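You operate a simulated robot arm through the tools that you are given. There is no shell and no other tool. Be economical: measure what you need, move in short steps, check, and stop when the job is done.

Carry out the task below with a simulated two-armed robot. There is one attempt and no reset: what you move stays moved.

## Task
Froth the milk and top up the soup in the marked bowl to its line.
Fine: stand the frother on the bench mat, hold it while you pump; back on the garnish tray after. Set down upright: milk frother.

It is judged by the outcome, as a careful person would: the job done as asked, and still so three seconds after it is handed in. It fails if anything else is knocked over, pushed out of place, dropped, spilled or broken.

## Robot
Two 7-joint arms with two-finger parallel grippers on one trunk, on a base that drives. Base frame: it is fixed to the floor where the robot stands at the start and does not move with it; the origin is under the middle of the robot, x ahead of it, y to its left, z up. Lengths are in mm, angles in rad, forces in N, time in s.
The left shoulder is at the start at [70, 134, 1251], the right one opposite. With the tool pointing down near the work surface each hand reaches from about 100 to 640 mm from the robot's upright axis, wherever it stands, measured 20 degrees to its own side. Places, roughly: bench mat [500, 100, 900]; garnish tray [500, -600, 900]; milk frother plunger [500, -600, 1100]. Payload 1.57 kg a hand.
The tool frame of a hand sits at the grasp point between the pads (the TCP): z along the fingers, y along the line on which they close. The tips reach 30 mm beyond it. The gripper opens to 80 mm. The fingers are 17 mm wide and 12 mm thick; the gripper's body (40 by 82 mm) begins 80 mm behind the TCP.
Orientation is told as [roll, pitch, yaw] about the base's x, y, z axes, in that order, counted from this pose: with the fingers straight down and closing along the base's y, the tool's x points along the base's -x, its y along +y and its z along -z.

## Interface
- The arms move only by the tool drive_tool. It takes "left_steps", "right_steps" or both (then of equal length, played together; a hand with none holds still); each is a list of rows, each a list of 7 numbers: the turn, a rotation vector about the tool's x, y, z in rad, then the shift along the tool's x, y, z in mm, then the gripper command, from -1 (fully open) to 1 (shut), values between in proportion. In form: [[ax, ay, az, tx, ty, tz, jaw], ...]. A call has 1 to 10 rows; each row is the pose to reach, as a shift and turn from the pose commanded when the call began, along the tool's axes at that moment. Each row takes 0.2 s and may step no farther than 50 mm and 0.15 rad from the row before; otherwise, or with a gripper value out of range, the whole call is refused. A pose out of reach is approached as far as the arm can. The call stops where the force on the tool passes 40 N (or 10 N more than at its start, if that is more) or the arm is blocked; 0.2 s more then pass. The fingers move at their own pace (about 153 mm/s each) and stop on an object; they squeeze with about 26 N. The grip force told is the motor's: it shows also when the fingers shut on nothing. Time passes only in rows, and 0.2 s behind the last, so rows that repeat a pose let the fingers close. It gives the time, the measured TCP pose, the force on the tool (base axes), the opening and the grip force at its end, in the units of the frame above (readings bear some noise), with the torque about the TCP (base axes, N m) and any sound that the robot's microphone picked up.
- Cameras (640 x 400 px; columns grow to the right, rows downward): "scene" is now at [117.9, -39.4, 1479.7]; the picture's right is [-0.40, -0.92, 0.00], its down [-0.57, 0.25, -0.78] and it looks along [0.72, -0.31, -0.62] (base axes); focal length 214 px, centre (320, 200). "left" rides on the left gripper at [72, 7, -122] in its tool frame; the picture's right is [-0.09, 1.00, 0.00], its down [-0.84, -0.08, -0.54] and it looks along [-0.54, -0.05, 0.84] (tool axes); focal length 238 px, centre (320, 200). "right" rides on the right gripper at [72, -7, -122] in its tool frame; the picture's right is [0.09, 1.00, 0.00], its down [-0.84, 0.08, -0.54] and it looks along [-0.54, 0.05, 0.84] (tool axes); focal length 238 px, centre (320, 200). There is no depth. A picture from a camera that has moved, and an enlarged one, comes with that camera's place and axes in the base frame and with its lens. The place of the scene camera against the robot may be out by one fixed shift of up to 18 mm in any direction.
- snapshot(camera): a new picture of that camera. The clock stands still meanwhile.
- slide_trunk(by): slides the trunk up (or, below 0, down) by that many mm; the arms and the scene camera ride with it, the base frame stays. It gives what a move gives, with no picture.
- steer(legs): drives the robot by 1 to 6 legs, each [ahead, left, turn to the left] in mm, mm and rad, along the robot's own axes; the way and the turn of a leg run together, so that a leg with both is an arc; at most 1500 mm and 3.142 rad a leg. The arms and the cameras ride along, it lands a little off, and it stops where it bumps. It gives what a move gives.
- aim_head(pan, tilt): turns the head with the scene camera to pan (to the left, within 1.501 rad either way) and tilt (down, from -0.506 to 1.204), counted from straight ahead of the robot. It gives what a move gives.
- close_up(camera, box): a new picture of the part [left, top, right, bottom] of that camera's present view, enlarged. The clock stands still meanwhile.
- sign_off(): hands the job in; it is judged then, once.

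Go step by step. Nothing tells you exact positions but the pictures and the camera data: compare them with the known pose of the tool, close in by small moves and look again before you grip or let go. The budget is 120 turns and 92 pictures, counting those below and the enlarged ones. Unless the task says otherwise, let go and move clear before handing in, and close with one line.

The tools are called by a JSON object that holds its "name" and its "arguments". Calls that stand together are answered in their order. drive_tool: Moves the arms, as the interface text tells. Its arguments: {"type":"object","properties":{"left_steps":{"type":"array"},"right_steps":{"type":"array"}},"required":[]} The other tools are called the same way: slide_trunk (by) slides the trunk up or down; steer (legs) drives the base; aim_head (pan, tilt) turns the head that bears the scene camera; snapshot (camera) takes a picture; close_up (camera, box) takes an enlarged picture of a part of a camera's view; sign_off () hands the job in.

At the start:

```text
time_s: 0.0
left_tool_pos: [386.6, -52.4, 1311.2]
left_orientation: [-0.001, 0.0, 0.001]
left_ft_force: [0.5, 0.0, -0.7]
left_ft_torque: [0.02, -0.01, 0.01]
left_opening: 80.1
left_gripper_force: 0.2
right_tool_pos: [345.0, -377.5, 1355.3]
right_orientation: [-0.001, 0.0, 0.002]
right_ft_force: [0.5, 0.3, 0.2]
right_ft_torque: [-0.01, 0.01, 0.0]
right_opening: 80.0
right_gripper_force: 0.0
trunk travel left (down, up): [-825.0, 115.0]
robot x, y, heading: [3.4, -2.0, 0.001]
head pan, tilt: [-0.414, 0.674]
```

scene: 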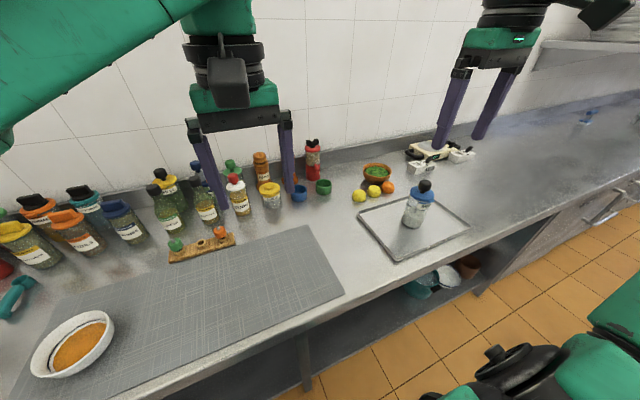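
right: 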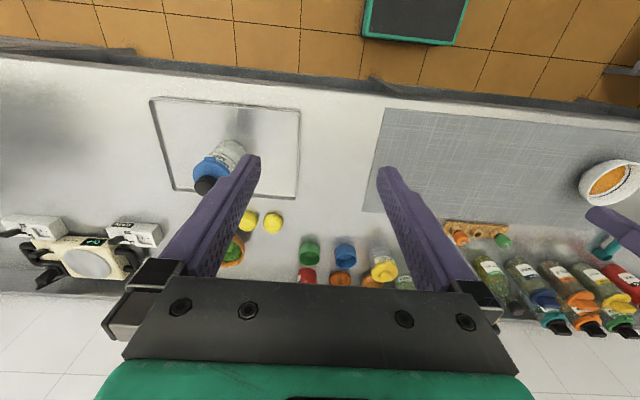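
left: 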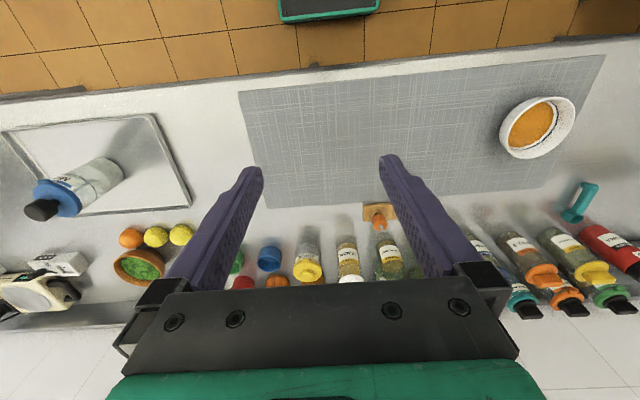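

I see the frother (clear body, blue lid, black knob) on the tray to the right, the mat ahead and left, and the soup bowl at the mat's far left. I'll look closer at the frother and the bowl first.

{"name": "close_up", "arguments": {"camera": "scene", "box": [350, 150, 478, 230]}}

{"name": "close_up", "arguments": {"camera": "scene", "box": [0, 260, 160, 400]}}

{"name": "close_up", "arguments": {"camera": "left", "box": [0, 110, 200, 235]}}

{"name": "close_up", "arguments": {"camera": "left", "box": [480, 75, 608, 155]}}

```text
5.00 times, centred on (414, 190) of scene
camera zoom: at [117.9, -39.4, 1479.7], right [-0.4, -0.92, 0.0], down [-0.57, 0.25, -0.78], along [0.72, -0.31, -0.62], focal length 1072 px, centre (-150, 250)
```

zoom: 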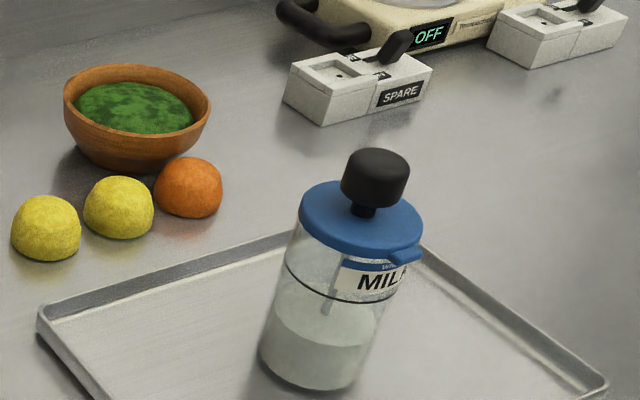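

```text
2.86 times, centred on (80, 330) of scene
camera zoom: at [117.9, -39.4, 1479.7], right [-0.4, -0.92, 0.0], down [-0.57, 0.25, -0.78], along [0.72, -0.31, -0.62], focal length 613 px, centre (1006, -171)
```

zoom: 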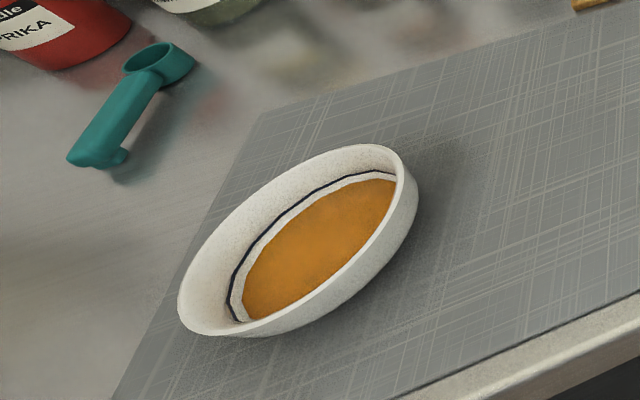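

```text
3.20 times, centred on (100, 172) of left
camera zoom: at [313.6, -45.4, 1433.4], right [0.09, 1.0, 0.0], down [0.84, -0.08, 0.54], along [0.54, -0.05, -0.84], focal length 763 px, centre (1024, 288)
```

zoom: 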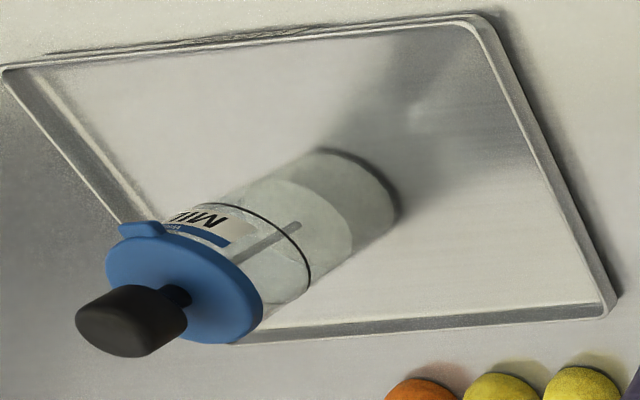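

```text
5.00 times, centred on (544, 115) of left
camera zoom: at [313.6, -45.4, 1433.4], right [0.09, 1.0, 0.0], down [0.84, -0.08, 0.54], along [0.54, -0.05, -0.84], focal length 1192 px, centre (-800, 625)
```

zoom: 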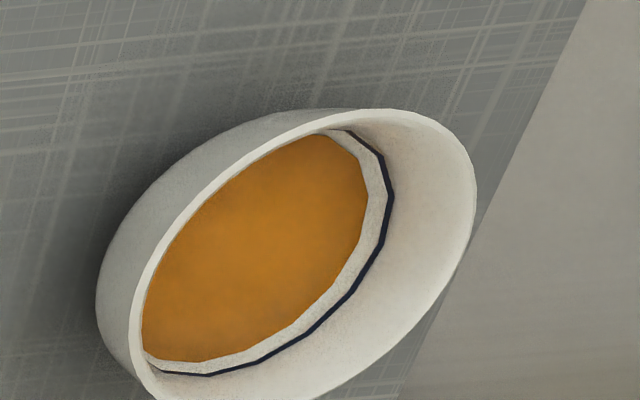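

The frother stands near (521, -593) with its lid at about z 1035 and its spout facing the robot (-x). The bowl is near (494, 389). I plan to grip the body with the left hand pointing along -y, so that rolling the wrist later pours from the spout. The first step is to drive to a spot facing the tray at an angle.

{"name": "steer", "arguments": {"legs": [[0, -200, 0], [0, 0, -1.05]]}}

{"name": "aim_head", "arguments": {"pan": 0.4, "tilt": 0.75}}

{"name": "snapshot", "arguments": {"camera": "scene"}}

```text
time_s: 4.3
left_tool_pos: [140.2, -566.5, 1311.6]
left_orientation: [0.001, -0.001, -1.074]
left_ft_force: [-0.6, 0.7, 0.5]
left_ft_torque: [0.01, -0.01, 0.01]
left_opening: 79.7
left_gripper_force: 0.1
right_tool_pos: [-166.2, -685.5, 1355.9]
right_orientation: [0.0, 0.001, -1.073]
right_ft_force: [-1.2, -0.3, -0.6]
right_ft_torque: [0.05, -0.03, -0.02]
right_opening: 79.9
right_gripper_force: 0.0
trunk travel left (down, up): [-825.0, 115.0]
robot x, y, heading: [1.6, -196.5, -1.078]
head pan, tilt: [-0.414, 0.674]
```

```text
time_s: 5.5
left_tool_pos: [138.5, -566.1, 1311.4]
left_orientation: [0.001, 0.001, -1.073]
left_ft_force: [-0.1, -0.1, 0.1]
left_ft_torque: [0.01, 0.01, 0.0]
left_opening: 80.0
left_gripper_force: 0.1
right_tool_pos: [-166.0, -685.6, 1355.2]
right_orientation: [-0.001, 0.0, -1.072]
right_ft_force: [-0.3, -0.6, -1.0]
right_ft_torque: [0.01, 0.01, 0.02]
right_opening: 80.0
right_gripper_force: 0.1
trunk travel left (down, up): [-825.0, 115.0]
robot x, y, heading: [3.1, -200.7, -1.078]
head pan, tilt: [0.4, 0.75]
```

```text
84 pictures are left
camera scene: at [77.7, -303.2, 1473.2], right [-0.62, -0.78, 0.0], down [-0.53, 0.43, -0.73], along [0.57, -0.46, -0.68], focal length 214 px, centre (320, 200)
```

scene: 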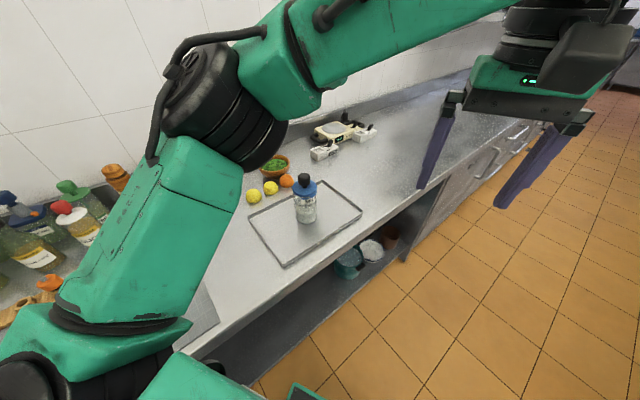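

The drive landed cleanly. Next I bring the left hand to a stand-off north of the jar, high up, turning its heading toward -y.

{"name": "drive_tool", "arguments": {"left_steps": [[0, 0, 0.05, -7, 40, 15, -1], [0, 0, 0.1, -14, 80, 30, -1], [0, 0, 0.15, -21, 120, 45, -1], [0, 0, 0.2, -28, 160, 60, -1], [0, 0, 0.25, -35, 200, 75, -1], [0, 0, 0.3, -42, 240, 90, -1], [0, 0, 0.35, -49, 280, 105, -1], [0, 0, 0.4, -56, 320, 120, -1], [0, 0, 0.45, -63, 360, 135, -1], [0, 0, 0.497, -71, 396, 150, -1]]}}

{"name": "drive_tool", "arguments": {"left_steps": [[0, -0.15, 0, 0, 0, 0, -1], [0, -0.3, 0, 0, 0, 0, -1], [0, -0.45, 0, 0, 0, 0, -1], [0, -0.6, 0, 0, 0, 0, -1], [0, -0.75, 0, 0, 0, 0, -1], [0, -0.9, 0, 0, 0, 0, -1], [0, -1.047, 0, 0, 0, 0, -1], [0, -1.047, 0, 0, 0, 0, -1]]}}

{"name": "snapshot", "arguments": {"camera": "scene"}}

{"name": "snapshot", "arguments": {"camera": "left"}}

```text
time_s: 7.7
left_tool_pos: [524.9, -440.5, 1159.7]
left_orientation: [-0.004, 0.001, -1.571]
left_ft_force: [0.1, 0.7, -0.4]
left_ft_torque: [-0.01, 0.04, 0.02]
left_opening: 79.6
left_gripper_force: 0.1
right_tool_pos: [-164.6, -686.0, 1356.4]
right_orientation: [-0.001, -0.001, -1.072]
right_ft_force: [0.2, -0.4, -1.0]
right_ft_torque: [-0.01, 0.0, -0.01]
right_opening: 80.1
right_gripper_force: 0.2
trunk travel left (down, up): [-825.0, 115.0]
robot x, y, heading: [-1.8, -203.1, -1.077]
head pan, tilt: [0.4, 0.75]
```

```text
time_s: 9.5
left_tool_pos: [521.2, -439.4, 1160.5]
left_orientation: [-0.001, -1.049, -1.57]
left_ft_force: [0.1, -1.0, -0.1]
left_ft_torque: [0.02, 0.01, -0.01]
left_opening: 80.1
left_gripper_force: 0.0
right_tool_pos: [-166.2, -684.9, 1355.6]
right_orientation: [0.0, 0.001, -1.072]
right_ft_force: [0.7, -0.2, 0.7]
right_ft_torque: [-0.01, 0.01, 0.01]
right_opening: 79.7
right_gripper_force: 0.1
trunk travel left (down, up): [-825.0, 115.0]
robot x, y, heading: [2.7, -203.8, -1.073]
head pan, tilt: [0.4, 0.75]
```

```text
83 pictures are left
camera scene: at [77.9, -303.1, 1473.2], right [-0.62, -0.78, 0.0], down [-0.53, 0.43, -0.73], along [0.57, -0.46, -0.68], focal length 214 px, centre (320, 200)
```

scene: 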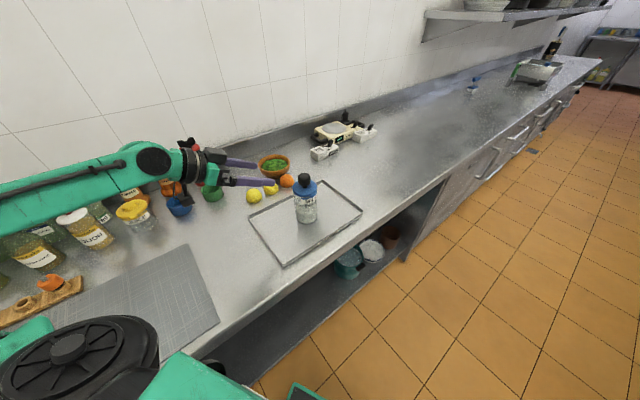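

```text
82 pictures are left
camera left: at [526.7, -298.3, 1159.4], right [1.0, -0.04, 0.08], down [-0.08, 0.05, 1.0], along [-0.05, -1.0, 0.05], focal length 238 px, centre (320, 200)
```

left: 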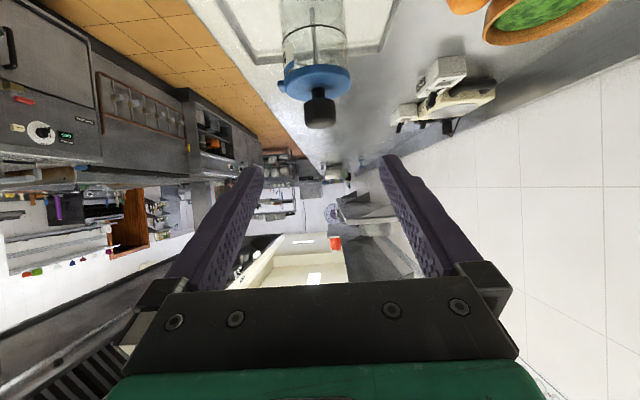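

The left camera confirms that the jar axis is at x ≈ 521. I need the body width relative to the 80 mm opening, so I take a close-up before descending.

{"name": "close_up", "arguments": {"camera": "left", "box": [240, 0, 400, 135]}}

{"name": "close_up", "arguments": {"camera": "scene", "box": [240, 150, 368, 270]}}

```text
2.96 times, centred on (320, 68) of left
camera zoom: at [526.7, -298.3, 1159.4], right [1.0, -0.04, 0.08], down [-0.08, 0.05, 1.0], along [-0.05, -1.0, 0.05], focal length 706 px, centre (320, 593)
```

zoom: 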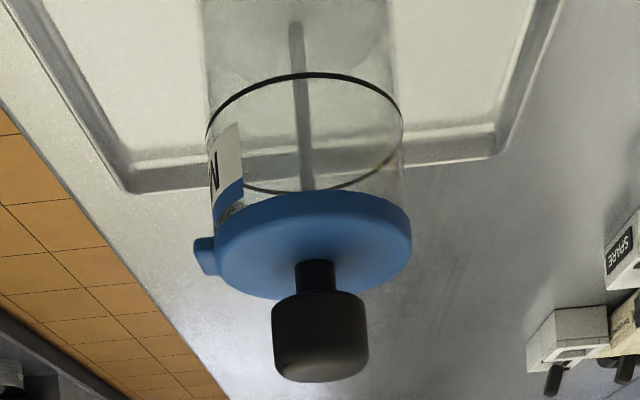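

```text
3.33 times, centred on (304, 210) of scene
camera zoom: at [77.9, -303.1, 1473.2], right [-0.62, -0.78, 0.0], down [-0.53, 0.43, -0.73], along [0.57, -0.46, -0.68], focal length 715 px, centre (373, 167)
```

zoom: 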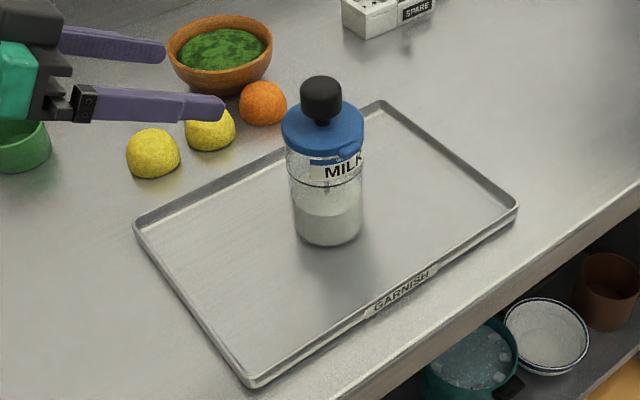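

The body looks about 76 mm wide, so the fit is tight. I'll descend to grip height while still clear of the jar, and measure again from level.

{"name": "drive_tool", "arguments": {"left_steps": [[0, 0, 0, 42, 0, 24, -1], [0, 0, 0, 84, 0, 48, -1], [0, 0, 0, 126, 0, 73, -1], [0, 0, 0, 165, 0, 95, -1], [0, 0, 0, 165, 0, 95, -1]]}}

{"name": "snapshot", "arguments": {"camera": "left"}}

{"name": "close_up", "arguments": {"camera": "left", "box": [240, 120, 400, 220]}}

```text
time_s: 10.7
left_tool_pos: [520.4, -438.4, 968.7]
left_orientation: [0.0, -1.048, -1.571]
left_ft_force: [0.3, -0.2, -0.1]
left_ft_torque: [0.0, 0.03, -0.01]
left_opening: 79.9
left_gripper_force: 0.0
right_tool_pos: [-167.6, -685.1, 1356.2]
right_orientation: [0.0, 0.0, -1.07]
right_ft_force: [-0.7, 0.3, -0.4]
right_ft_torque: [0.0, 0.01, -0.01]
right_opening: 79.9
right_gripper_force: 0.1
trunk travel left (down, up): [-825.0, 115.0]
robot x, y, heading: [-0.4, -201.7, -1.072]
head pan, tilt: [0.4, 0.75]
```

```text
79 pictures are left
camera left: at [526.3, -298.1, 968.3], right [1.0, -0.04, 0.08], down [-0.08, 0.05, 1.0], along [-0.05, -1.0, 0.05], focal length 238 px, centre (320, 200)
```

left: 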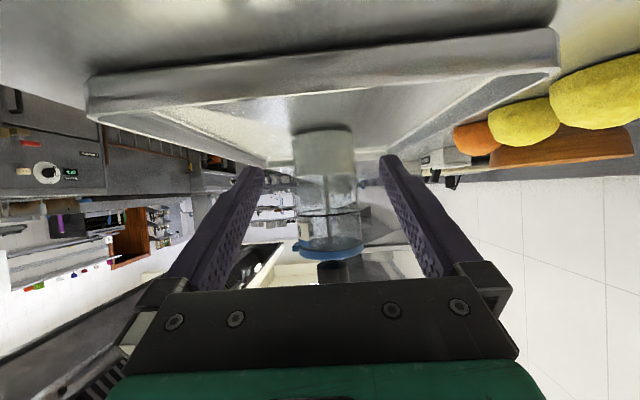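

```text
4.00 times, centred on (320, 170) of left
camera zoom: at [526.3, -298.1, 968.3], right [1.0, -0.04, 0.08], down [-0.08, 0.05, 1.0], along [-0.05, -1.0, 0.05], focal length 953 px, centre (320, 320)
```

zoom: 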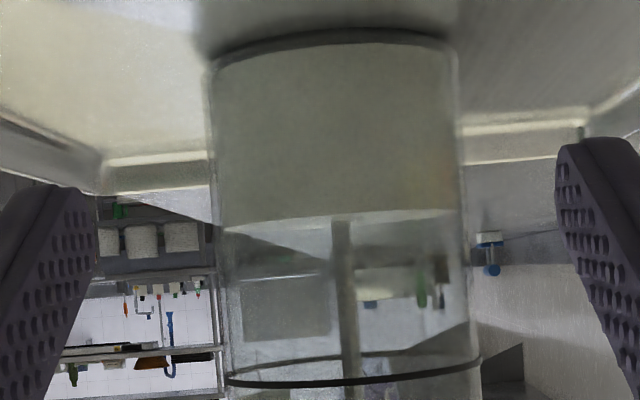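

The jar measures about 75 mm wide, centred at about (521, -595), and the fingers are lined up within about 1 mm. I'll move in partway, until the tips are beside it, and look.

{"name": "drive_tool", "arguments": {"left_steps": [[0, 0, 0, -15, 0, 26, -1], [0, 0, 0, -30, 0, 52, -1], [0, 0, 0, -40, 0, 69.3, -1], [0, 0, 0, -45, 0, 78, -1], [0, 0, 0, -45, 0, 78, -1]]}}

{"name": "snapshot", "arguments": {"camera": "left"}}

{"name": "close_up", "arguments": {"camera": "left", "box": [220, 100, 412, 220]}}

```text
time_s: 11.9
left_tool_pos: [520.1, -530.2, 972.0]
left_orientation: [0.001, -1.048, -1.568]
left_ft_force: [-0.4, 0.2, 1.3]
left_ft_torque: [0.01, 0.01, 0.0]
left_opening: 80.3
left_gripper_force: 0.1
left hand out of reach, approached as far as the arm can: row 2
right_tool_pos: [-166.8, -685.3, 1355.3]
right_orientation: [0.0, 0.0, -1.07]
right_ft_force: [0.7, -0.3, -0.7]
right_ft_torque: [0.03, -0.01, 0.0]
right_opening: 80.1
right_gripper_force: 0.1
trunk travel left (down, up): [-825.0, 115.0]
robot x, y, heading: [1.1, -200.6, -1.074]
head pan, tilt: [0.4, 0.75]
```

```text
77 pictures are left
camera left: at [526.0, -388.9, 970.4], right [1.0, -0.04, 0.08], down [-0.08, 0.05, 1.0], along [-0.05, -1.0, 0.05], focal length 238 px, centre (320, 200)
```

left: 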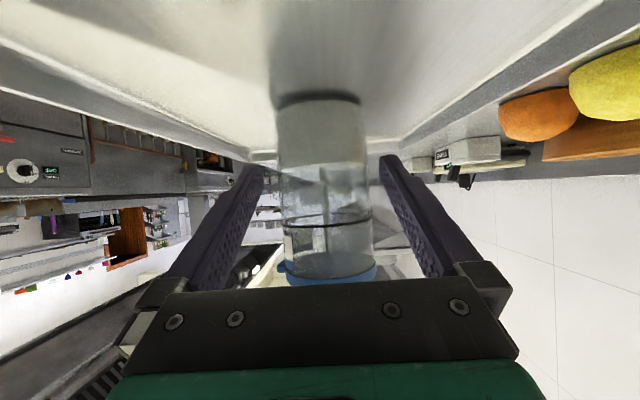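

```text
3.33 times, centred on (316, 160) of left
camera zoom: at [526.0, -388.9, 970.4], right [1.0, -0.04, 0.08], down [-0.08, 0.05, 1.0], along [-0.05, -1.0, 0.05], focal length 794 px, centre (333, 333)
```

zoom: 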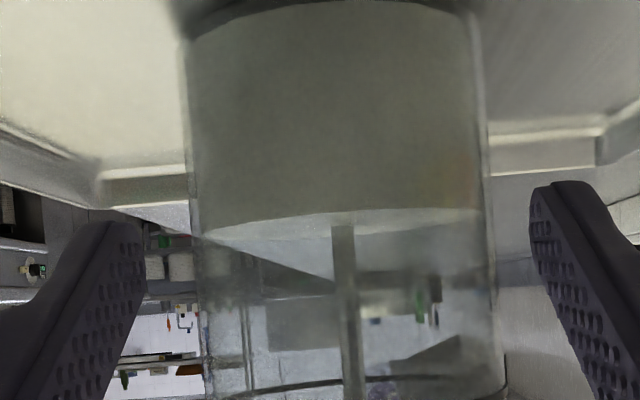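

The centring looks right, but the arm is near its reach limit. I'll back the hand out 50 mm, bring the base 110 mm closer along -y, then recheck.

{"name": "drive_tool", "arguments": {"left_steps": [[0, 0, 0, 20, 0, -35, -1], [0, 0, 0, 40, 0, -69, -1]]}}

{"name": "steer", "arguments": {"legs": [[92, -50, 0]]}}

{"name": "snapshot", "arguments": {"camera": "left"}}

```text
time_s: 12.5
left_tool_pos: [519.8, -447.6, 972.6]
left_orientation: [0.004, -1.049, -1.573]
left_ft_force: [0.7, 0.0, -0.1]
left_ft_torque: [-0.01, 0.0, -0.01]
left_opening: 79.9
left_gripper_force: 0.0
right_tool_pos: [-167.6, -684.7, 1355.1]
right_orientation: [0.001, 0.002, -1.071]
right_ft_force: [0.0, 0.7, -0.1]
right_ft_torque: [-0.01, -0.01, 0.02]
right_opening: 79.8
right_gripper_force: 0.0
trunk travel left (down, up): [-825.0, 115.0]
robot x, y, heading: [-1.0, -198.3, -1.074]
head pan, tilt: [0.4, 0.75]
```

```text
time_s: 13.6
left_tool_pos: [522.1, -548.8, 971.7]
left_orientation: [0.0, -1.051, -1.569]
left_ft_force: [-0.2, -1.2, -0.6]
left_ft_torque: [-0.04, 0.0, -0.03]
left_opening: 79.9
left_gripper_force: 0.1
right_tool_pos: [-166.2, -785.7, 1356.7]
right_orientation: [-0.001, -0.004, -1.072]
right_ft_force: [-0.4, 0.6, 0.0]
right_ft_torque: [-0.01, -0.02, -0.02]
right_opening: 80.0
right_gripper_force: 0.1
trunk travel left (down, up): [-825.0, 115.0]
robot x, y, heading: [-4.3, -307.6, -1.069]
head pan, tilt: [0.4, 0.75]
```

```text
75 pictures are left
camera left: at [527.1, -408.4, 970.5], right [1.0, -0.04, 0.08], down [-0.08, 0.05, 1.0], along [-0.05, -1.0, 0.05], focal length 238 px, centre (320, 200)
```

left: 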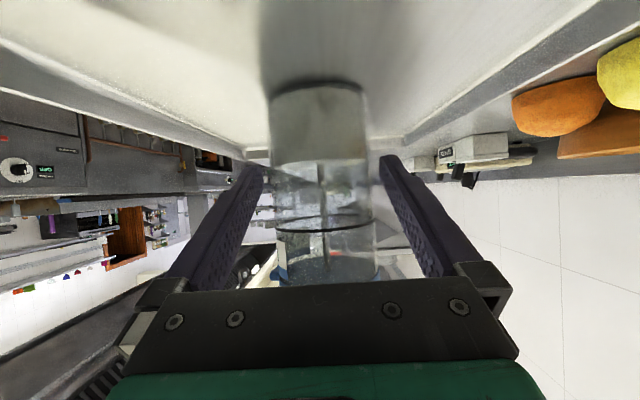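

Tip midpoint and jar centre coincide to within about 1 mm. I advance the remaining 46 mm at constant height and look before closing.

{"name": "drive_tool", "arguments": {"left_steps": [[0, 0, 0, -6, 0.3, 10, -1], [0, 0, 0, -12, 0.6, 20, -1], [0, 0, 0, -18, 0.6, 31, -1], [0, 0, 0, -23, 0.6, 40, -1], [0, 0, 0, -23, 0.6, 40, -1]]}}

{"name": "snapshot", "arguments": {"camera": "left"}}

{"name": "close_up", "arguments": {"camera": "scene", "box": [220, 150, 380, 250]}}

```text
time_s: 14.8
left_tool_pos: [521.6, -599.5, 973.0]
left_orientation: [-0.001, -1.048, -1.57]
left_ft_force: [-0.5, -0.1, 0.3]
left_ft_torque: [0.03, 0.02, -0.01]
left_opening: 79.9
left_gripper_force: 0.1
right_tool_pos: [-166.4, -789.4, 1355.7]
right_orientation: [0.001, -0.002, -1.071]
right_ft_force: [-0.7, -0.3, -0.6]
right_ft_torque: [0.02, 0.0, 0.01]
right_opening: 80.0
right_gripper_force: 0.1
trunk travel left (down, up): [-825.0, 115.0]
robot x, y, heading: [-1.4, -306.3, -1.074]
head pan, tilt: [0.4, 0.75]
```

```text
74 pictures are left
camera left: at [527.4, -457.8, 970.9], right [1.0, -0.04, 0.08], down [-0.08, 0.05, 1.0], along [-0.05, -1.0, 0.05], focal length 238 px, centre (320, 200)
```

left: 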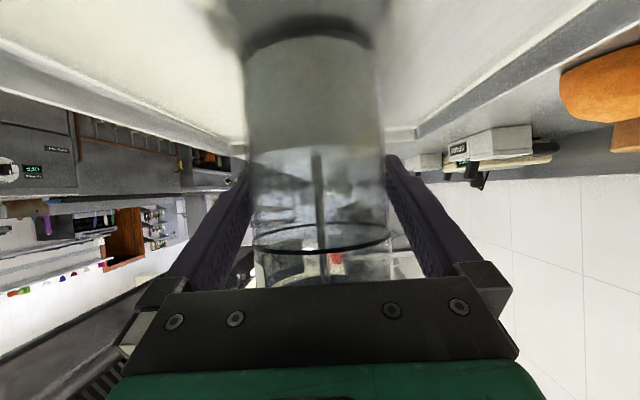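

```text
4.00 times, centred on (300, 200) of scene
camera zoom: at [77.4, -406.3, 1473.3], right [-0.62, -0.78, 0.0], down [-0.53, 0.42, -0.73], along [0.57, -0.46, -0.68], focal length 858 px, centre (400, 200)
```

zoom: 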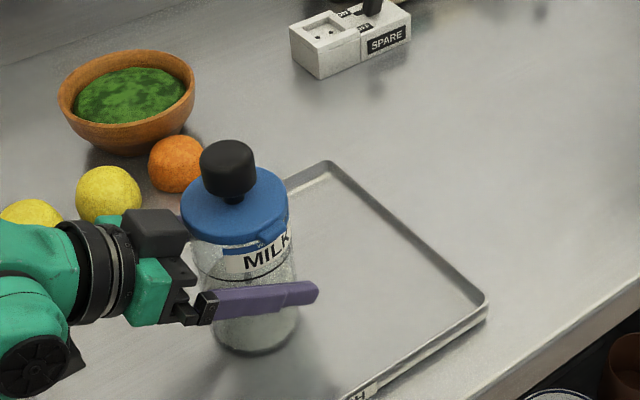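

The fingers straddle the jar below the ring and label with no contact force. Closing now.

{"name": "drive_tool", "arguments": {"left_steps": [[0, 0, 0, 0, 0, 0, 1], [0, 0, 0, 0, 0, 0, 1], [0, 0, 0, 0, 0, 0, 1]]}}

{"name": "drive_tool", "arguments": {"left_steps": [[0, 0, 0, -17, 0, -10, 1], [0, 0, 0, -17, 0, -10, 1]]}}

{"name": "close_up", "arguments": {"camera": "scene", "box": [220, 150, 380, 250]}}

```text
time_s: 15.6
left_tool_pos: [521.1, -599.5, 971.6]
left_orientation: [0.0, -1.047, -1.57]
left_ft_force: [1.1, 0.3, 0.7]
left_ft_torque: [-0.06, 0.08, 0.04]
left_opening: 75.0
left_gripper_force: 25.9
right_tool_pos: [-166.3, -789.1, 1355.4]
right_orientation: [-0.001, 0.0, -1.073]
right_ft_force: [0.3, 0.3, 0.0]
right_ft_torque: [0.01, 0.02, 0.0]
right_opening: 79.8
right_gripper_force: 0.1
trunk travel left (down, up): [-825.0, 115.0]
robot x, y, heading: [-1.6, -304.1, -1.074]
head pan, tilt: [0.4, 0.75]
```

```text
time_s: 16.2
left_tool_pos: [522.5, -597.9, 990.8]
left_orientation: [-0.003, -1.046, -1.568]
left_ft_force: [-0.5, 0.1, -4.2]
left_ft_torque: [-0.01, 0.0, -0.04]
left_opening: 75.2
left_gripper_force: 26.0
right_tool_pos: [-166.1, -789.4, 1355.0]
right_orientation: [0.0, 0.0, -1.072]
right_ft_force: [0.0, 0.2, -0.4]
right_ft_torque: [0.01, -0.04, 0.03]
right_opening: 79.8
right_gripper_force: 0.1
trunk travel left (down, up): [-825.0, 115.0]
robot x, y, heading: [-1.6, -307.9, -1.071]
head pan, tilt: [0.4, 0.75]
```

```text
4.00 times, centred on (300, 200) of scene
camera zoom: at [77.9, -407.3, 1473.1], right [-0.62, -0.78, 0.0], down [-0.53, 0.43, -0.73], along [0.57, -0.46, -0.68], focal length 858 px, centre (400, 200)
```

zoom: 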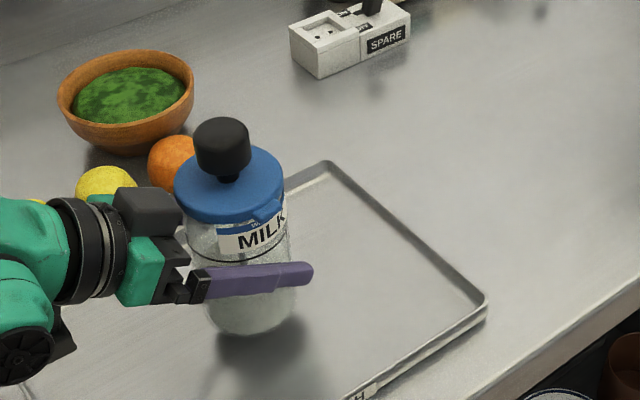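

The frother is held and lifted (about 4 N). I'll raise it further, tuck it in toward the robot, then swing the base back to face the bench.

{"name": "drive_tool", "arguments": {"left_steps": [[0, 0, 0, -34, 0, -20, 1], [0, 0, 0, -60, 0, -35, 1], [0, 0, 0, -62, -35, -53, 1], [0, 0, 0, -64, -70, -70, 1], [0, 0, 0, -65, -102, -87, 1], [0, 0, 0, -65, -102, -87, 1]]}}

{"name": "steer", "arguments": {"legs": [[0, 0, 1.07]]}}

{"name": "snapshot", "arguments": {"camera": "scene"}}

```text
time_s: 17.6
left_tool_pos: [419.3, -556.3, 1089.4]
left_orientation: [-0.005, -1.045, -1.563]
left_ft_force: [-0.4, 0.0, -4.6]
left_ft_torque: [-0.01, 0.04, 0.0]
left_opening: 74.8
left_gripper_force: 25.7
right_tool_pos: [-166.0, -789.6, 1354.8]
right_orientation: [-0.003, -0.001, -1.071]
right_ft_force: [-1.5, -0.5, 0.6]
right_ft_torque: [0.02, -0.01, 0.03]
right_opening: 80.1
right_gripper_force: 0.0
trunk travel left (down, up): [-825.0, 115.0]
robot x, y, heading: [2.9, -307.7, -1.067]
head pan, tilt: [0.4, 0.75]
```

```text
time_s: 20.8
left_tool_pos: [416.9, -54.3, 1089.2]
left_orientation: [-0.003, -1.049, -0.486]
left_ft_force: [-1.0, -0.4, -4.8]
left_ft_torque: [0.01, -0.03, 0.0]
left_opening: 74.9
left_gripper_force: 26.2
right_tool_pos: [348.6, -678.9, 1355.5]
right_orientation: [-0.002, 0.0, 0.011]
right_ft_force: [1.2, -0.7, -0.1]
right_ft_torque: [0.01, 0.01, 0.02]
right_opening: 79.9
right_gripper_force: 0.1
trunk travel left (down, up): [-825.0, 115.0]
robot x, y, heading: [-1.7, -308.3, 0.007]
head pan, tilt: [0.4, 0.75]
```

```text
71 pictures are left
camera scene: at [115.5, -277.7, 1473.1], right [0.4, -0.92, 0.0], down [-0.63, -0.27, -0.73], along [0.67, 0.29, -0.68], focal length 214 px, centre (320, 200)
```

scene: 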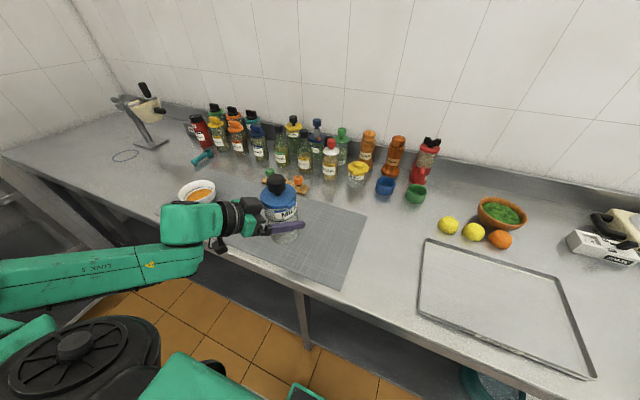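

The swing went clean. Now I drive left and straighten the hand so the frother sits over the mat at about (480, 80), spout to the right.

{"name": "steer", "arguments": {"legs": [[0, 290, 0]]}}

{"name": "drive_tool", "arguments": {"left_steps": [[-0.105, 0, -0.061, -16, -27, 28, 1], [-0.21, 0, -0.122, -32, -54, 56, 1], [-0.315, 0, -0.182, -48, -81, 84, 1], [-0.421, 0, -0.243, -64, -108, 111, 1], [-0.421, 0, -0.243, -64, -108, 111, 1]]}}

{"name": "snapshot", "arguments": {"camera": "scene"}}

```text
time_s: 22.8
left_tool_pos: [412.9, 231.2, 1089.6]
left_orientation: [0.003, -1.046, -0.487]
left_ft_force: [-0.1, 0.0, -4.1]
left_ft_torque: [0.0, 0.0, -0.01]
left_opening: 75.3
left_gripper_force: 25.5
right_tool_pos: [345.6, -394.6, 1355.5]
right_orientation: [0.002, -0.001, 0.015]
right_ft_force: [-0.3, -0.1, 0.0]
right_ft_torque: [0.01, 0.03, 0.0]
right_opening: 80.0
right_gripper_force: 0.0
trunk travel left (down, up): [-825.0, 115.0]
robot x, y, heading: [-4.5, -18.5, 0.011]
head pan, tilt: [0.4, 0.75]
```

```text
time_s: 23.9
left_tool_pos: [475.3, 79.5, 1089.9]
left_orientation: [-0.001, -1.045, 0.003]
left_ft_force: [0.1, 0.0, -5.7]
left_ft_torque: [0.02, -0.03, -0.02]
left_opening: 74.7
left_gripper_force: 26.6
right_tool_pos: [345.8, -390.8, 1356.0]
right_orientation: [-0.002, 0.0, 0.015]
right_ft_force: [0.1, -0.7, 0.0]
right_ft_torque: [-0.01, 0.01, -0.01]
right_opening: 80.2
right_gripper_force: 0.1
trunk travel left (down, up): [-825.0, 115.0]
robot x, y, heading: [-3.0, -18.3, 0.014]
head pan, tilt: [0.4, 0.75]
```

```text
70 pictures are left
camera scene: at [111.4, 10.4, 1473.2], right [0.4, -0.92, 0.0], down [-0.62, -0.27, -0.73], along [0.67, 0.29, -0.68], focal length 214 px, centre (320, 200)
```

scene: 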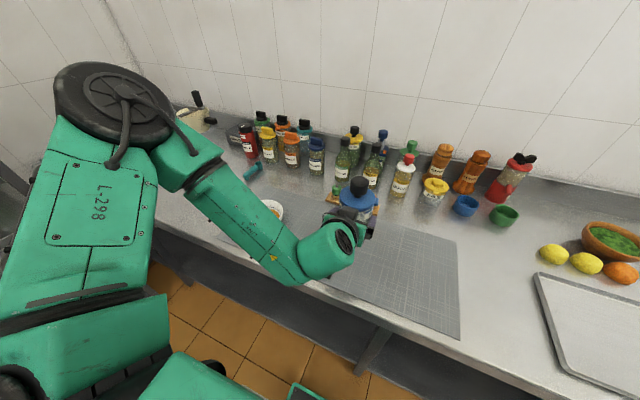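

The frother is over the mat. I lower it most of the way, then creep down for contact.

{"name": "drive_tool", "arguments": {"left_steps": [[0, 0, 0, 30, 0, 17.5, 1], [0, 0, 0, 61, 0, 35, 1], [0, 0, 0, 91, 0, 52.5, 1], [0, 0, 0, 91, 0, 52.5, 1]]}}

{"name": "aim_head", "arguments": {"pan": 0.15, "tilt": 0.8}}

{"name": "snapshot", "arguments": {"camera": "scene"}}

{"name": "snapshot", "arguments": {"camera": "left"}}

```text
time_s: 24.9
left_tool_pos: [473.8, 98.0, 1006.8]
left_orientation: [-0.002, -1.046, -0.001]
left_ft_force: [0.0, 0.6, -3.8]
left_ft_torque: [0.01, -0.01, 0.02]
left_opening: 75.2
left_gripper_force: 25.9
left hand out of reach, approached as far as the arm can: row 2, 3, 4
right_tool_pos: [346.7, -393.4, 1356.0]
right_orientation: [0.0, -0.001, 0.016]
right_ft_force: [1.4, -0.1, 0.6]
right_ft_torque: [0.02, 0.01, -0.02]
right_opening: 80.0
right_gripper_force: 0.0
trunk travel left (down, up): [-825.0, 115.0]
robot x, y, heading: [-5.8, -16.5, 0.013]
head pan, tilt: [0.4, 0.75]
```

```text
time_s: 25.7
left_tool_pos: [472.8, 98.2, 1006.0]
left_orientation: [-0.002, -1.046, 0.001]
left_ft_force: [-1.0, 0.3, -4.9]
left_ft_torque: [0.02, -0.04, 0.02]
left_opening: 75.0
left_gripper_force: 25.4
right_tool_pos: [346.8, -392.7, 1355.6]
right_orientation: [0.0, 0.0, 0.013]
right_ft_force: [-0.8, 0.2, 0.5]
right_ft_torque: [0.0, 0.02, -0.01]
right_opening: 80.0
right_gripper_force: 0.0
trunk travel left (down, up): [-825.0, 115.0]
robot x, y, heading: [-2.2, -18.0, 0.011]
head pan, tilt: [0.15, 0.799]
```

```text
69 pictures are left
camera scene: at [116.4, -11.0, 1469.1], right [0.16, -0.99, 0.0], down [-0.71, -0.12, -0.7], along [0.69, 0.11, -0.72], focal length 214 px, centre (320, 200)
```

scene: 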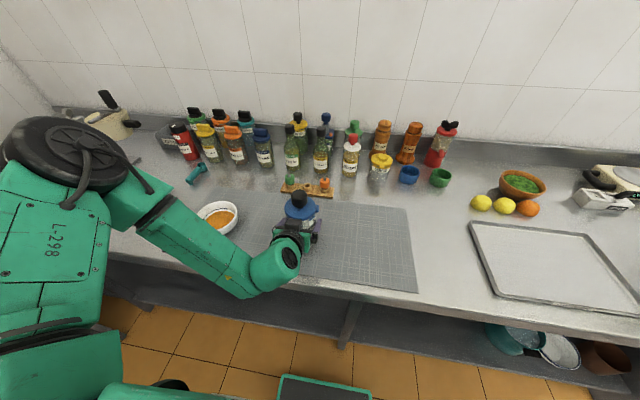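

```text
68 pictures are left
camera left: at [331.4, 105.3, 1006.2], right [0.05, 1.0, 0.08], down [-0.05, -0.08, 1.0], along [1.0, -0.05, 0.04], focal length 238 px, centre (320, 200)
```

left: 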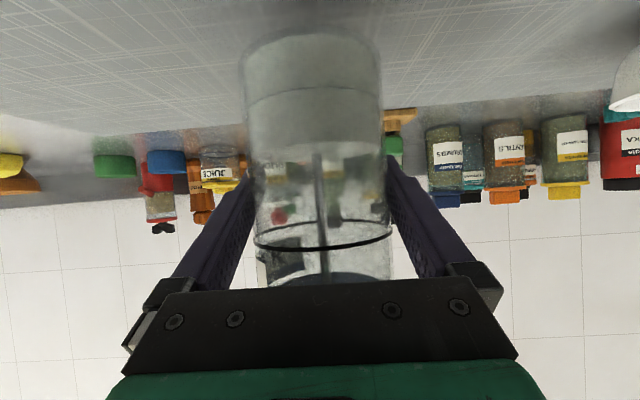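

The arm runs out of reach when going lower here, so I'll lower the jar with the trunk instead, stopping just short of contact.

{"name": "slide_trunk", "arguments": {"by": -28}}

{"name": "snapshot", "arguments": {"camera": "left"}}

```text
time_s: 26.4
left_tool_pos: [473.8, 99.3, 979.2]
left_orientation: [-0.002, -1.045, 0.003]
left_ft_force: [-0.5, 0.5, -4.8]
left_ft_torque: [0.01, -0.02, -0.01]
left_opening: 75.2
left_gripper_force: 26.1
right_tool_pos: [346.5, -392.7, 1328.0]
right_orientation: [0.001, 0.0, 0.013]
right_ft_force: [0.1, 0.1, 0.0]
right_ft_torque: [0.0, 0.02, 0.0]
right_opening: 80.2
right_gripper_force: 0.1
trunk travel left (down, up): [-797.0, 143.0]
robot x, y, heading: [-3.9, -18.5, 0.014]
head pan, tilt: [0.15, 0.799]
```

```text
67 pictures are left
camera left: at [331.1, 105.5, 978.3], right [0.05, 1.0, 0.08], down [-0.05, -0.08, 1.0], along [1.0, -0.05, 0.05], focal length 238 px, centre (320, 200)
```

left: 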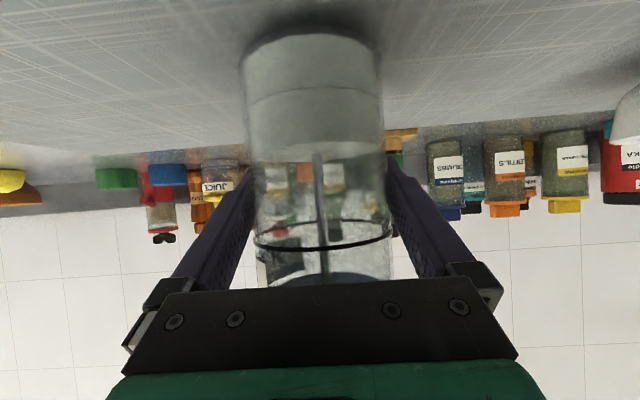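

Nearly down. I creep the trunk down in small steps while watching the force.

{"name": "slide_trunk", "arguments": {"by": -4}}

{"name": "slide_trunk", "arguments": {"by": -2.5}}

```text
time_s: 27.0
left_tool_pos: [474.3, 97.9, 974.5]
left_orientation: [-0.003, -1.046, 0.002]
left_ft_force: [0.1, -0.8, -4.5]
left_ft_torque: [-0.01, -0.01, 0.0]
left_opening: 75.1
left_gripper_force: 26.3
right_tool_pos: [347.0, -392.7, 1324.1]
right_orientation: [0.0, 0.0, 0.015]
right_ft_force: [-0.5, -0.5, -0.9]
right_ft_torque: [0.01, 0.02, 0.0]
right_opening: 79.6
right_gripper_force: 0.2
trunk travel left (down, up): [-793.0, 147.0]
robot x, y, heading: [-5.5, -21.1, 0.019]
head pan, tilt: [0.15, 0.799]
```

```text
time_s: 27.5
left_tool_pos: [473.5, 99.4, 973.5]
left_orientation: [-0.001, -1.047, 0.002]
left_ft_force: [0.2, 0.1, -1.1]
left_ft_torque: [0.05, -0.09, -0.02]
left_opening: 74.9
left_gripper_force: 26.3
right_tool_pos: [346.0, -392.1, 1322.0]
right_orientation: [0.002, -0.001, 0.013]
right_ft_force: [0.0, 0.4, 0.0]
right_ft_torque: [-0.01, -0.03, -0.03]
right_opening: 79.8
right_gripper_force: 0.1
trunk travel left (down, up): [-791.0, 149.0]
robot x, y, heading: [-5.0, -19.3, 0.011]
head pan, tilt: [0.15, 0.799]
```

The jar now stands on the mat and is still held (contact force has taken the weight). Next I bring the right hand over toward the knob, stopping short to look.

{"name": "drive_tool", "arguments": {"right_steps": [[0, 0, 0, -20, 49, 0, -1], [0, 0, 0, -40, 93, 10, -1], [0, 0, 0, -60, 137, 20, -1], [0, 0, 0, -80, 181, 30, -1], [0, 0, 0, -100, 225, 40, -1], [0, 0, 0, -110, 270, 50, -1], [0, 0, 0, -115, 316, 50, -1], [0, 0, 0, -120, 363, 50, -1], [0, 0, 0, -125, 410, 50, -1], [0, 0, 0, -125, 410, 50, -1]]}}

{"name": "snapshot", "arguments": {"camera": "right"}}

{"name": "snapshot", "arguments": {"camera": "scene"}}

```text
refused: row 1 steps farther than a row can; nothing moved
```

```text
66 pictures are left
camera right: at [275.0, -400.0, 1442.7], right [-0.11, 0.99, 0.0], down [0.84, 0.09, 0.54], along [0.54, 0.06, -0.84], focal length 238 px, centre (320, 200)
```

right: 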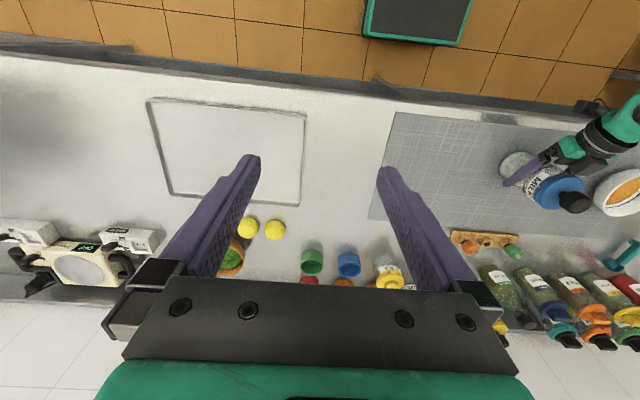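

```text
65 pictures are left
camera scene: at [115.4, -10.9, 1434.7], right [0.16, -0.99, 0.0], down [-0.71, -0.12, -0.7], along [0.69, 0.11, -0.72], focal length 214 px, centre (320, 200)
```

scene: 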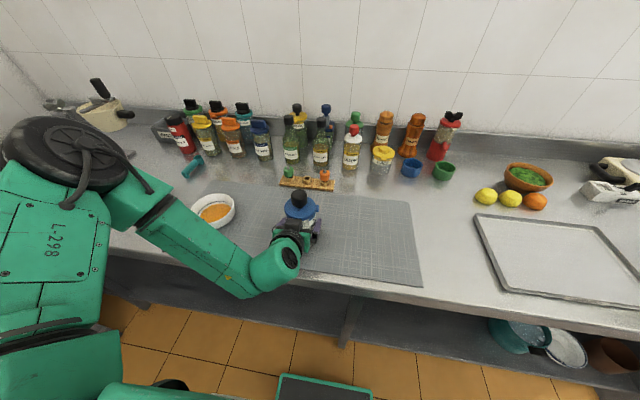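

The first row stepped too far, so nothing moved. I resend it with smaller steps.

{"name": "drive_tool", "arguments": {"right_steps": [[0, 0, 0, -13, 43, 5, -1], [0, 0, 0, -26, 86, 10, -1], [0, 0, 0, -39, 129, 15, -1], [0, 0, 0, -52, 172, 20, -1], [0, 0, 0, -65, 215, 25, -1], [0, 0, 0, -78, 258, 30, -1], [0, 0, 0, -91, 301, 35, -1], [0, 0, 0, -104, 344, 40, -1], [0, 0, 0, -115, 387, 45, -1], [0, 0, 0, -115, 387, 45, -1]]}}

{"name": "snapshot", "arguments": {"camera": "right"}}

```text
time_s: 29.7
left_tool_pos: [473.0, 99.0, 973.4]
left_orientation: [0.0, -1.047, 0.002]
left_ft_force: [-0.5, 0.3, 2.8]
left_ft_torque: [0.0, -0.26, 0.0]
left_opening: 75.2
left_gripper_force: 26.1
right_tool_pos: [405.7, -105.2, 1253.9]
right_orientation: [0.001, 0.0, 0.014]
right_ft_force: [-0.4, -0.1, 0.6]
right_ft_torque: [-0.01, 0.01, 0.02]
right_opening: 79.9
right_gripper_force: 0.2
right hand out of reach, approached as far as the arm can: row 6, 7, 8, 9, 10
trunk travel left (down, up): [-791.0, 149.0]
robot x, y, heading: [-4.9, -21.2, 0.013]
head pan, tilt: [0.15, 0.799]
```

```text
64 pictures are left
camera right: at [335.0, -112.1, 1375.8], right [-0.11, 0.99, 0.0], down [0.84, 0.09, 0.54], along [0.54, 0.06, -0.84], focal length 238 px, centre (320, 200)
```

right: 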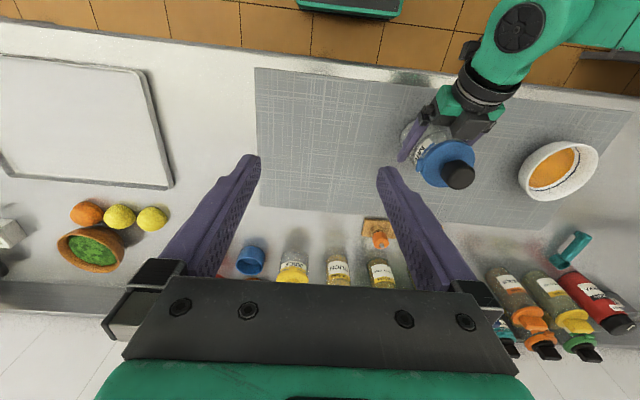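

The right arm got stuck where it folds too close to the body. Going farther out and lower should ease it, so I move ahead and down, still well right of the jar.

{"name": "drive_tool", "arguments": {"right_steps": [[0, 0, 0, 0, 0, 25, -1], [0, 0, 0, 0, 0, 50, -1], [0, 0, 0, 0, 0, 75, -1], [0, 0, 0, 0, 0, 75, -1]]}}

```text
time_s: 30.7
left_tool_pos: [472.6, 99.0, 973.9]
left_orientation: [-0.004, -1.046, 0.0]
left_ft_force: [-1.2, 1.0, 2.5]
left_ft_torque: [0.02, -0.23, -0.01]
left_opening: 74.9
left_gripper_force: 26.1
right_tool_pos: [406.6, -103.3, 1179.8]
right_orientation: [0.0, -0.002, 0.012]
right_ft_force: [0.1, -0.4, 0.4]
right_ft_torque: [0.03, -0.04, 0.0]
right_opening: 79.8
right_gripper_force: 0.0
trunk travel left (down, up): [-791.0, 149.0]
robot x, y, heading: [-3.3, -15.6, 0.011]
head pan, tilt: [0.15, 0.799]
```

It moves fine when lower, and shifts are relative to the reached pose. Now I move over the knob at z 1180 (tips 65 mm above it).

{"name": "drive_tool", "arguments": {"right_steps": [[0, 0, 0, -30, 30, 0, -1], [0, 0, 0, -67, 60, 0, -1], [0, 0, 0, -67, 107, 0, -1], [0, 0, 0, -67, 155, 0, -1], [0, 0, 0, -67, 202, 0, -1], [0, 0, 0, -67, 202, 0, -1]]}}

{"name": "snapshot", "arguments": {"camera": "right"}}

{"name": "snapshot", "arguments": {"camera": "scene"}}

```text
time_s: 32.1
left_tool_pos: [473.3, 99.4, 973.4]
left_orientation: [-0.003, -1.047, 0.002]
left_ft_force: [-0.5, 0.5, 2.8]
left_ft_torque: [0.12, -0.29, 0.02]
left_opening: 75.2
left_gripper_force: 25.9
right_tool_pos: [430.9, -80.0, 1149.0]
right_orientation: [0.002, -0.001, 0.014]
right_ft_force: [-0.5, 0.4, 0.8]
right_ft_torque: [-0.01, 0.02, -0.03]
right_opening: 79.9
right_gripper_force: 0.0
right hand out of reach, approached as far as the arm can: row 1, 2, 3, 4, 5, 6
trunk travel left (down, up): [-791.0, 149.0]
robot x, y, heading: [0.3, -21.9, 0.006]
head pan, tilt: [0.15, 0.799]
```

```text
63 pictures are left
camera right: at [359.0, -87.8, 1270.2], right [-0.11, 0.99, 0.0], down [0.83, 0.09, 0.54], along [0.54, 0.06, -0.84], focal length 238 px, centre (320, 200)
```

right: 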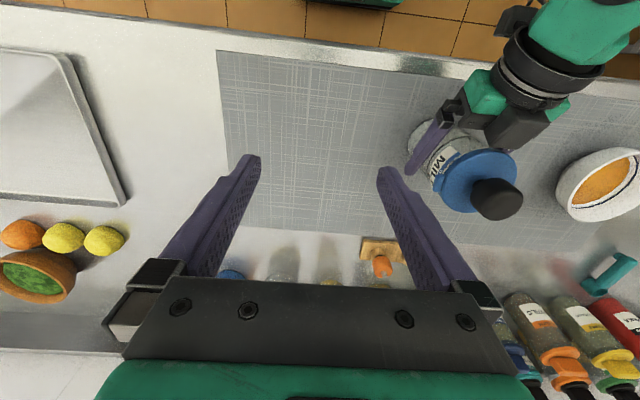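

```text
62 pictures are left
camera scene: at [115.1, -10.7, 1434.8], right [0.16, -0.99, 0.0], down [-0.71, -0.12, -0.7], along [0.69, 0.11, -0.72], focal length 214 px, centre (320, 200)
```

scene: 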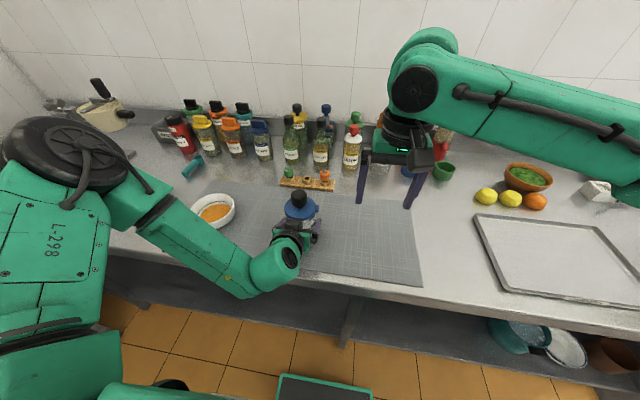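

The wrist looks like the limiting joint. The knob is round, so I turn the right hand's yaw to the left and try the move again.

{"name": "drive_tool", "arguments": {"right_steps": [[0, 0, -0.14, 0, 0, 0, -1], [0, 0, -0.28, 0, 0, 0, -1], [0, 0, -0.42, 0, 0, 0, -1], [0, 0, -0.56, 0, 0, 0, -1], [0, 0, -0.7, 0, 0, 0, -1], [0, 0, -0.84, -10, 20, -15, -1], [0, 0, -0.84, -20, 40, -30, -1], [0, 0, -0.84, -30, 60, -30, -1], [0, 0, -0.84, -30, 60, -30, -1]]}}

```text
time_s: 34.1
left_tool_pos: [473.5, 99.3, 972.2]
left_orientation: [-0.003, -1.045, 0.001]
left_ft_force: [-0.5, 0.1, 1.2]
left_ft_torque: [-0.03, -0.15, -0.02]
left_opening: 75.1
left_gripper_force: 26.4
right_tool_pos: [426.8, -87.1, 1170.0]
right_orientation: [-0.002, 0.002, 0.853]
right_ft_force: [0.2, 0.1, -0.5]
right_ft_torque: [0.01, -0.02, 0.02]
right_opening: 79.9
right_gripper_force: 0.0
right hand out of reach, approached as far as the arm can: row 6, 7, 8, 9
trunk travel left (down, up): [-791.0, 149.0]
robot x, y, heading: [-6.6, -18.6, 0.013]
head pan, tilt: [0.15, 0.799]
```

Position itself, with the fingers down, is the limit. I'll take the knob from the side instead, with the right hand pointing left and tilted slightly down. First I reorient in place.

{"name": "drive_tool", "arguments": {"right_steps": [[0, 0, -0.12, 0, 0, 0, -1], [0, 0, -0.24, 0, 0, 0, -1], [0, 0, -0.35, 0, 0, 0, -1], [0, 0, -0.35, 0, 0, 0, -1]]}}

{"name": "drive_tool", "arguments": {"right_steps": [[0, -0.14, 0, 0, 0, 0, -1], [0, -0.28, 0, 0, 0, 0, -1], [0, -0.42, 0, 0, 0, 0, -1], [0, -0.56, 0, 0, 0, 0, -1], [0, -0.7, 0, 0, 0, 0, -1], [0, -0.84, 0, 0, 0, 0, -1], [0, -0.98, 0, 0, 0, 0, -1], [0, -1.12, 0, 0, 0, 0, -1], [0, -1.26, 0, 0, 0, 0, -1], [0, -1.31, 0, 0, 0, 0, -1]]}}

{"name": "snapshot", "arguments": {"camera": "scene"}}

{"name": "snapshot", "arguments": {"camera": "right"}}

```text
time_s: 35.1
left_tool_pos: [472.8, 98.8, 973.3]
left_orientation: [-0.002, -1.047, 0.001]
left_ft_force: [-0.1, -0.4, 0.3]
left_ft_torque: [-0.04, -0.11, 0.01]
left_opening: 74.9
left_gripper_force: 26.2
right_tool_pos: [429.5, -86.0, 1171.2]
right_orientation: [-0.002, -0.001, 1.204]
right_ft_force: [-0.1, -0.9, 0.3]
right_ft_torque: [-0.01, 0.01, 0.03]
right_opening: 80.0
right_gripper_force: 0.0
trunk travel left (down, up): [-791.0, 149.0]
robot x, y, heading: [-4.4, -19.7, 0.014]
head pan, tilt: [0.15, 0.799]
```

```text
time_s: 37.3
left_tool_pos: [473.3, 98.6, 973.1]
left_orientation: [-0.002, -1.045, 0.001]
left_ft_force: [0.6, 1.5, 1.5]
left_ft_torque: [0.12, -0.18, 0.03]
left_opening: 75.0
left_gripper_force: 26.0
right_tool_pos: [430.3, -83.5, 1171.0]
right_orientation: [-0.002, -1.312, 1.207]
right_ft_force: [0.5, -0.3, 0.0]
right_ft_torque: [-0.01, -0.02, 0.02]
right_opening: 80.1
right_gripper_force: 0.0
trunk travel left (down, up): [-791.0, 149.0]
robot x, y, heading: [-2.2, -23.2, 0.015]
head pan, tilt: [0.15, 0.799]
```

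```text
61 pictures are left
camera scene: at [115.1, -10.6, 1434.7], right [0.16, -0.99, 0.0], down [-0.71, -0.12, -0.7], along [0.69, 0.11, -0.72], focal length 214 px, centre (320, 200)
```

scene: 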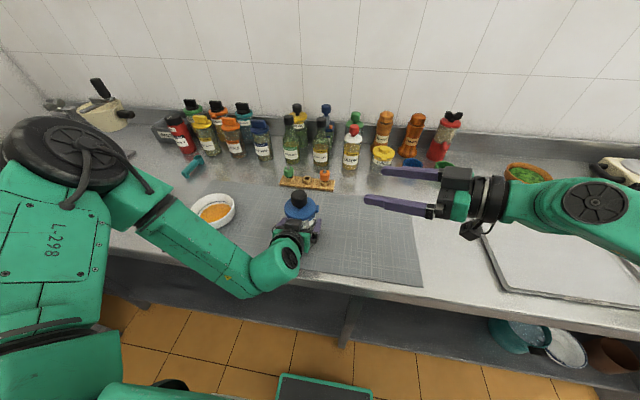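

```text
60 pictures are left
camera right: at [387.9, -213.4, 1132.6], right [-0.94, 0.34, -0.09], down [-0.18, -0.26, 0.95], along [0.29, 0.91, 0.31], focal length 238 px, centre (320, 200)
```

right: 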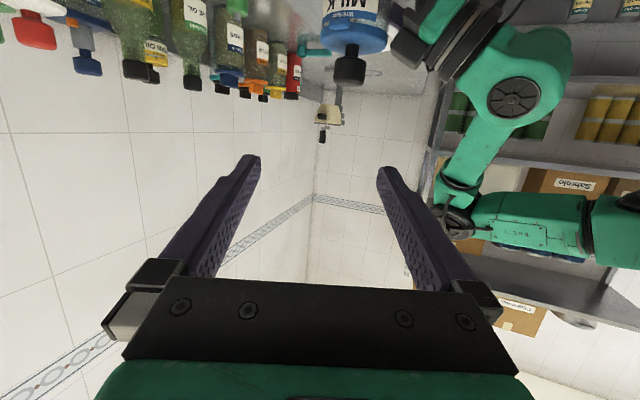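

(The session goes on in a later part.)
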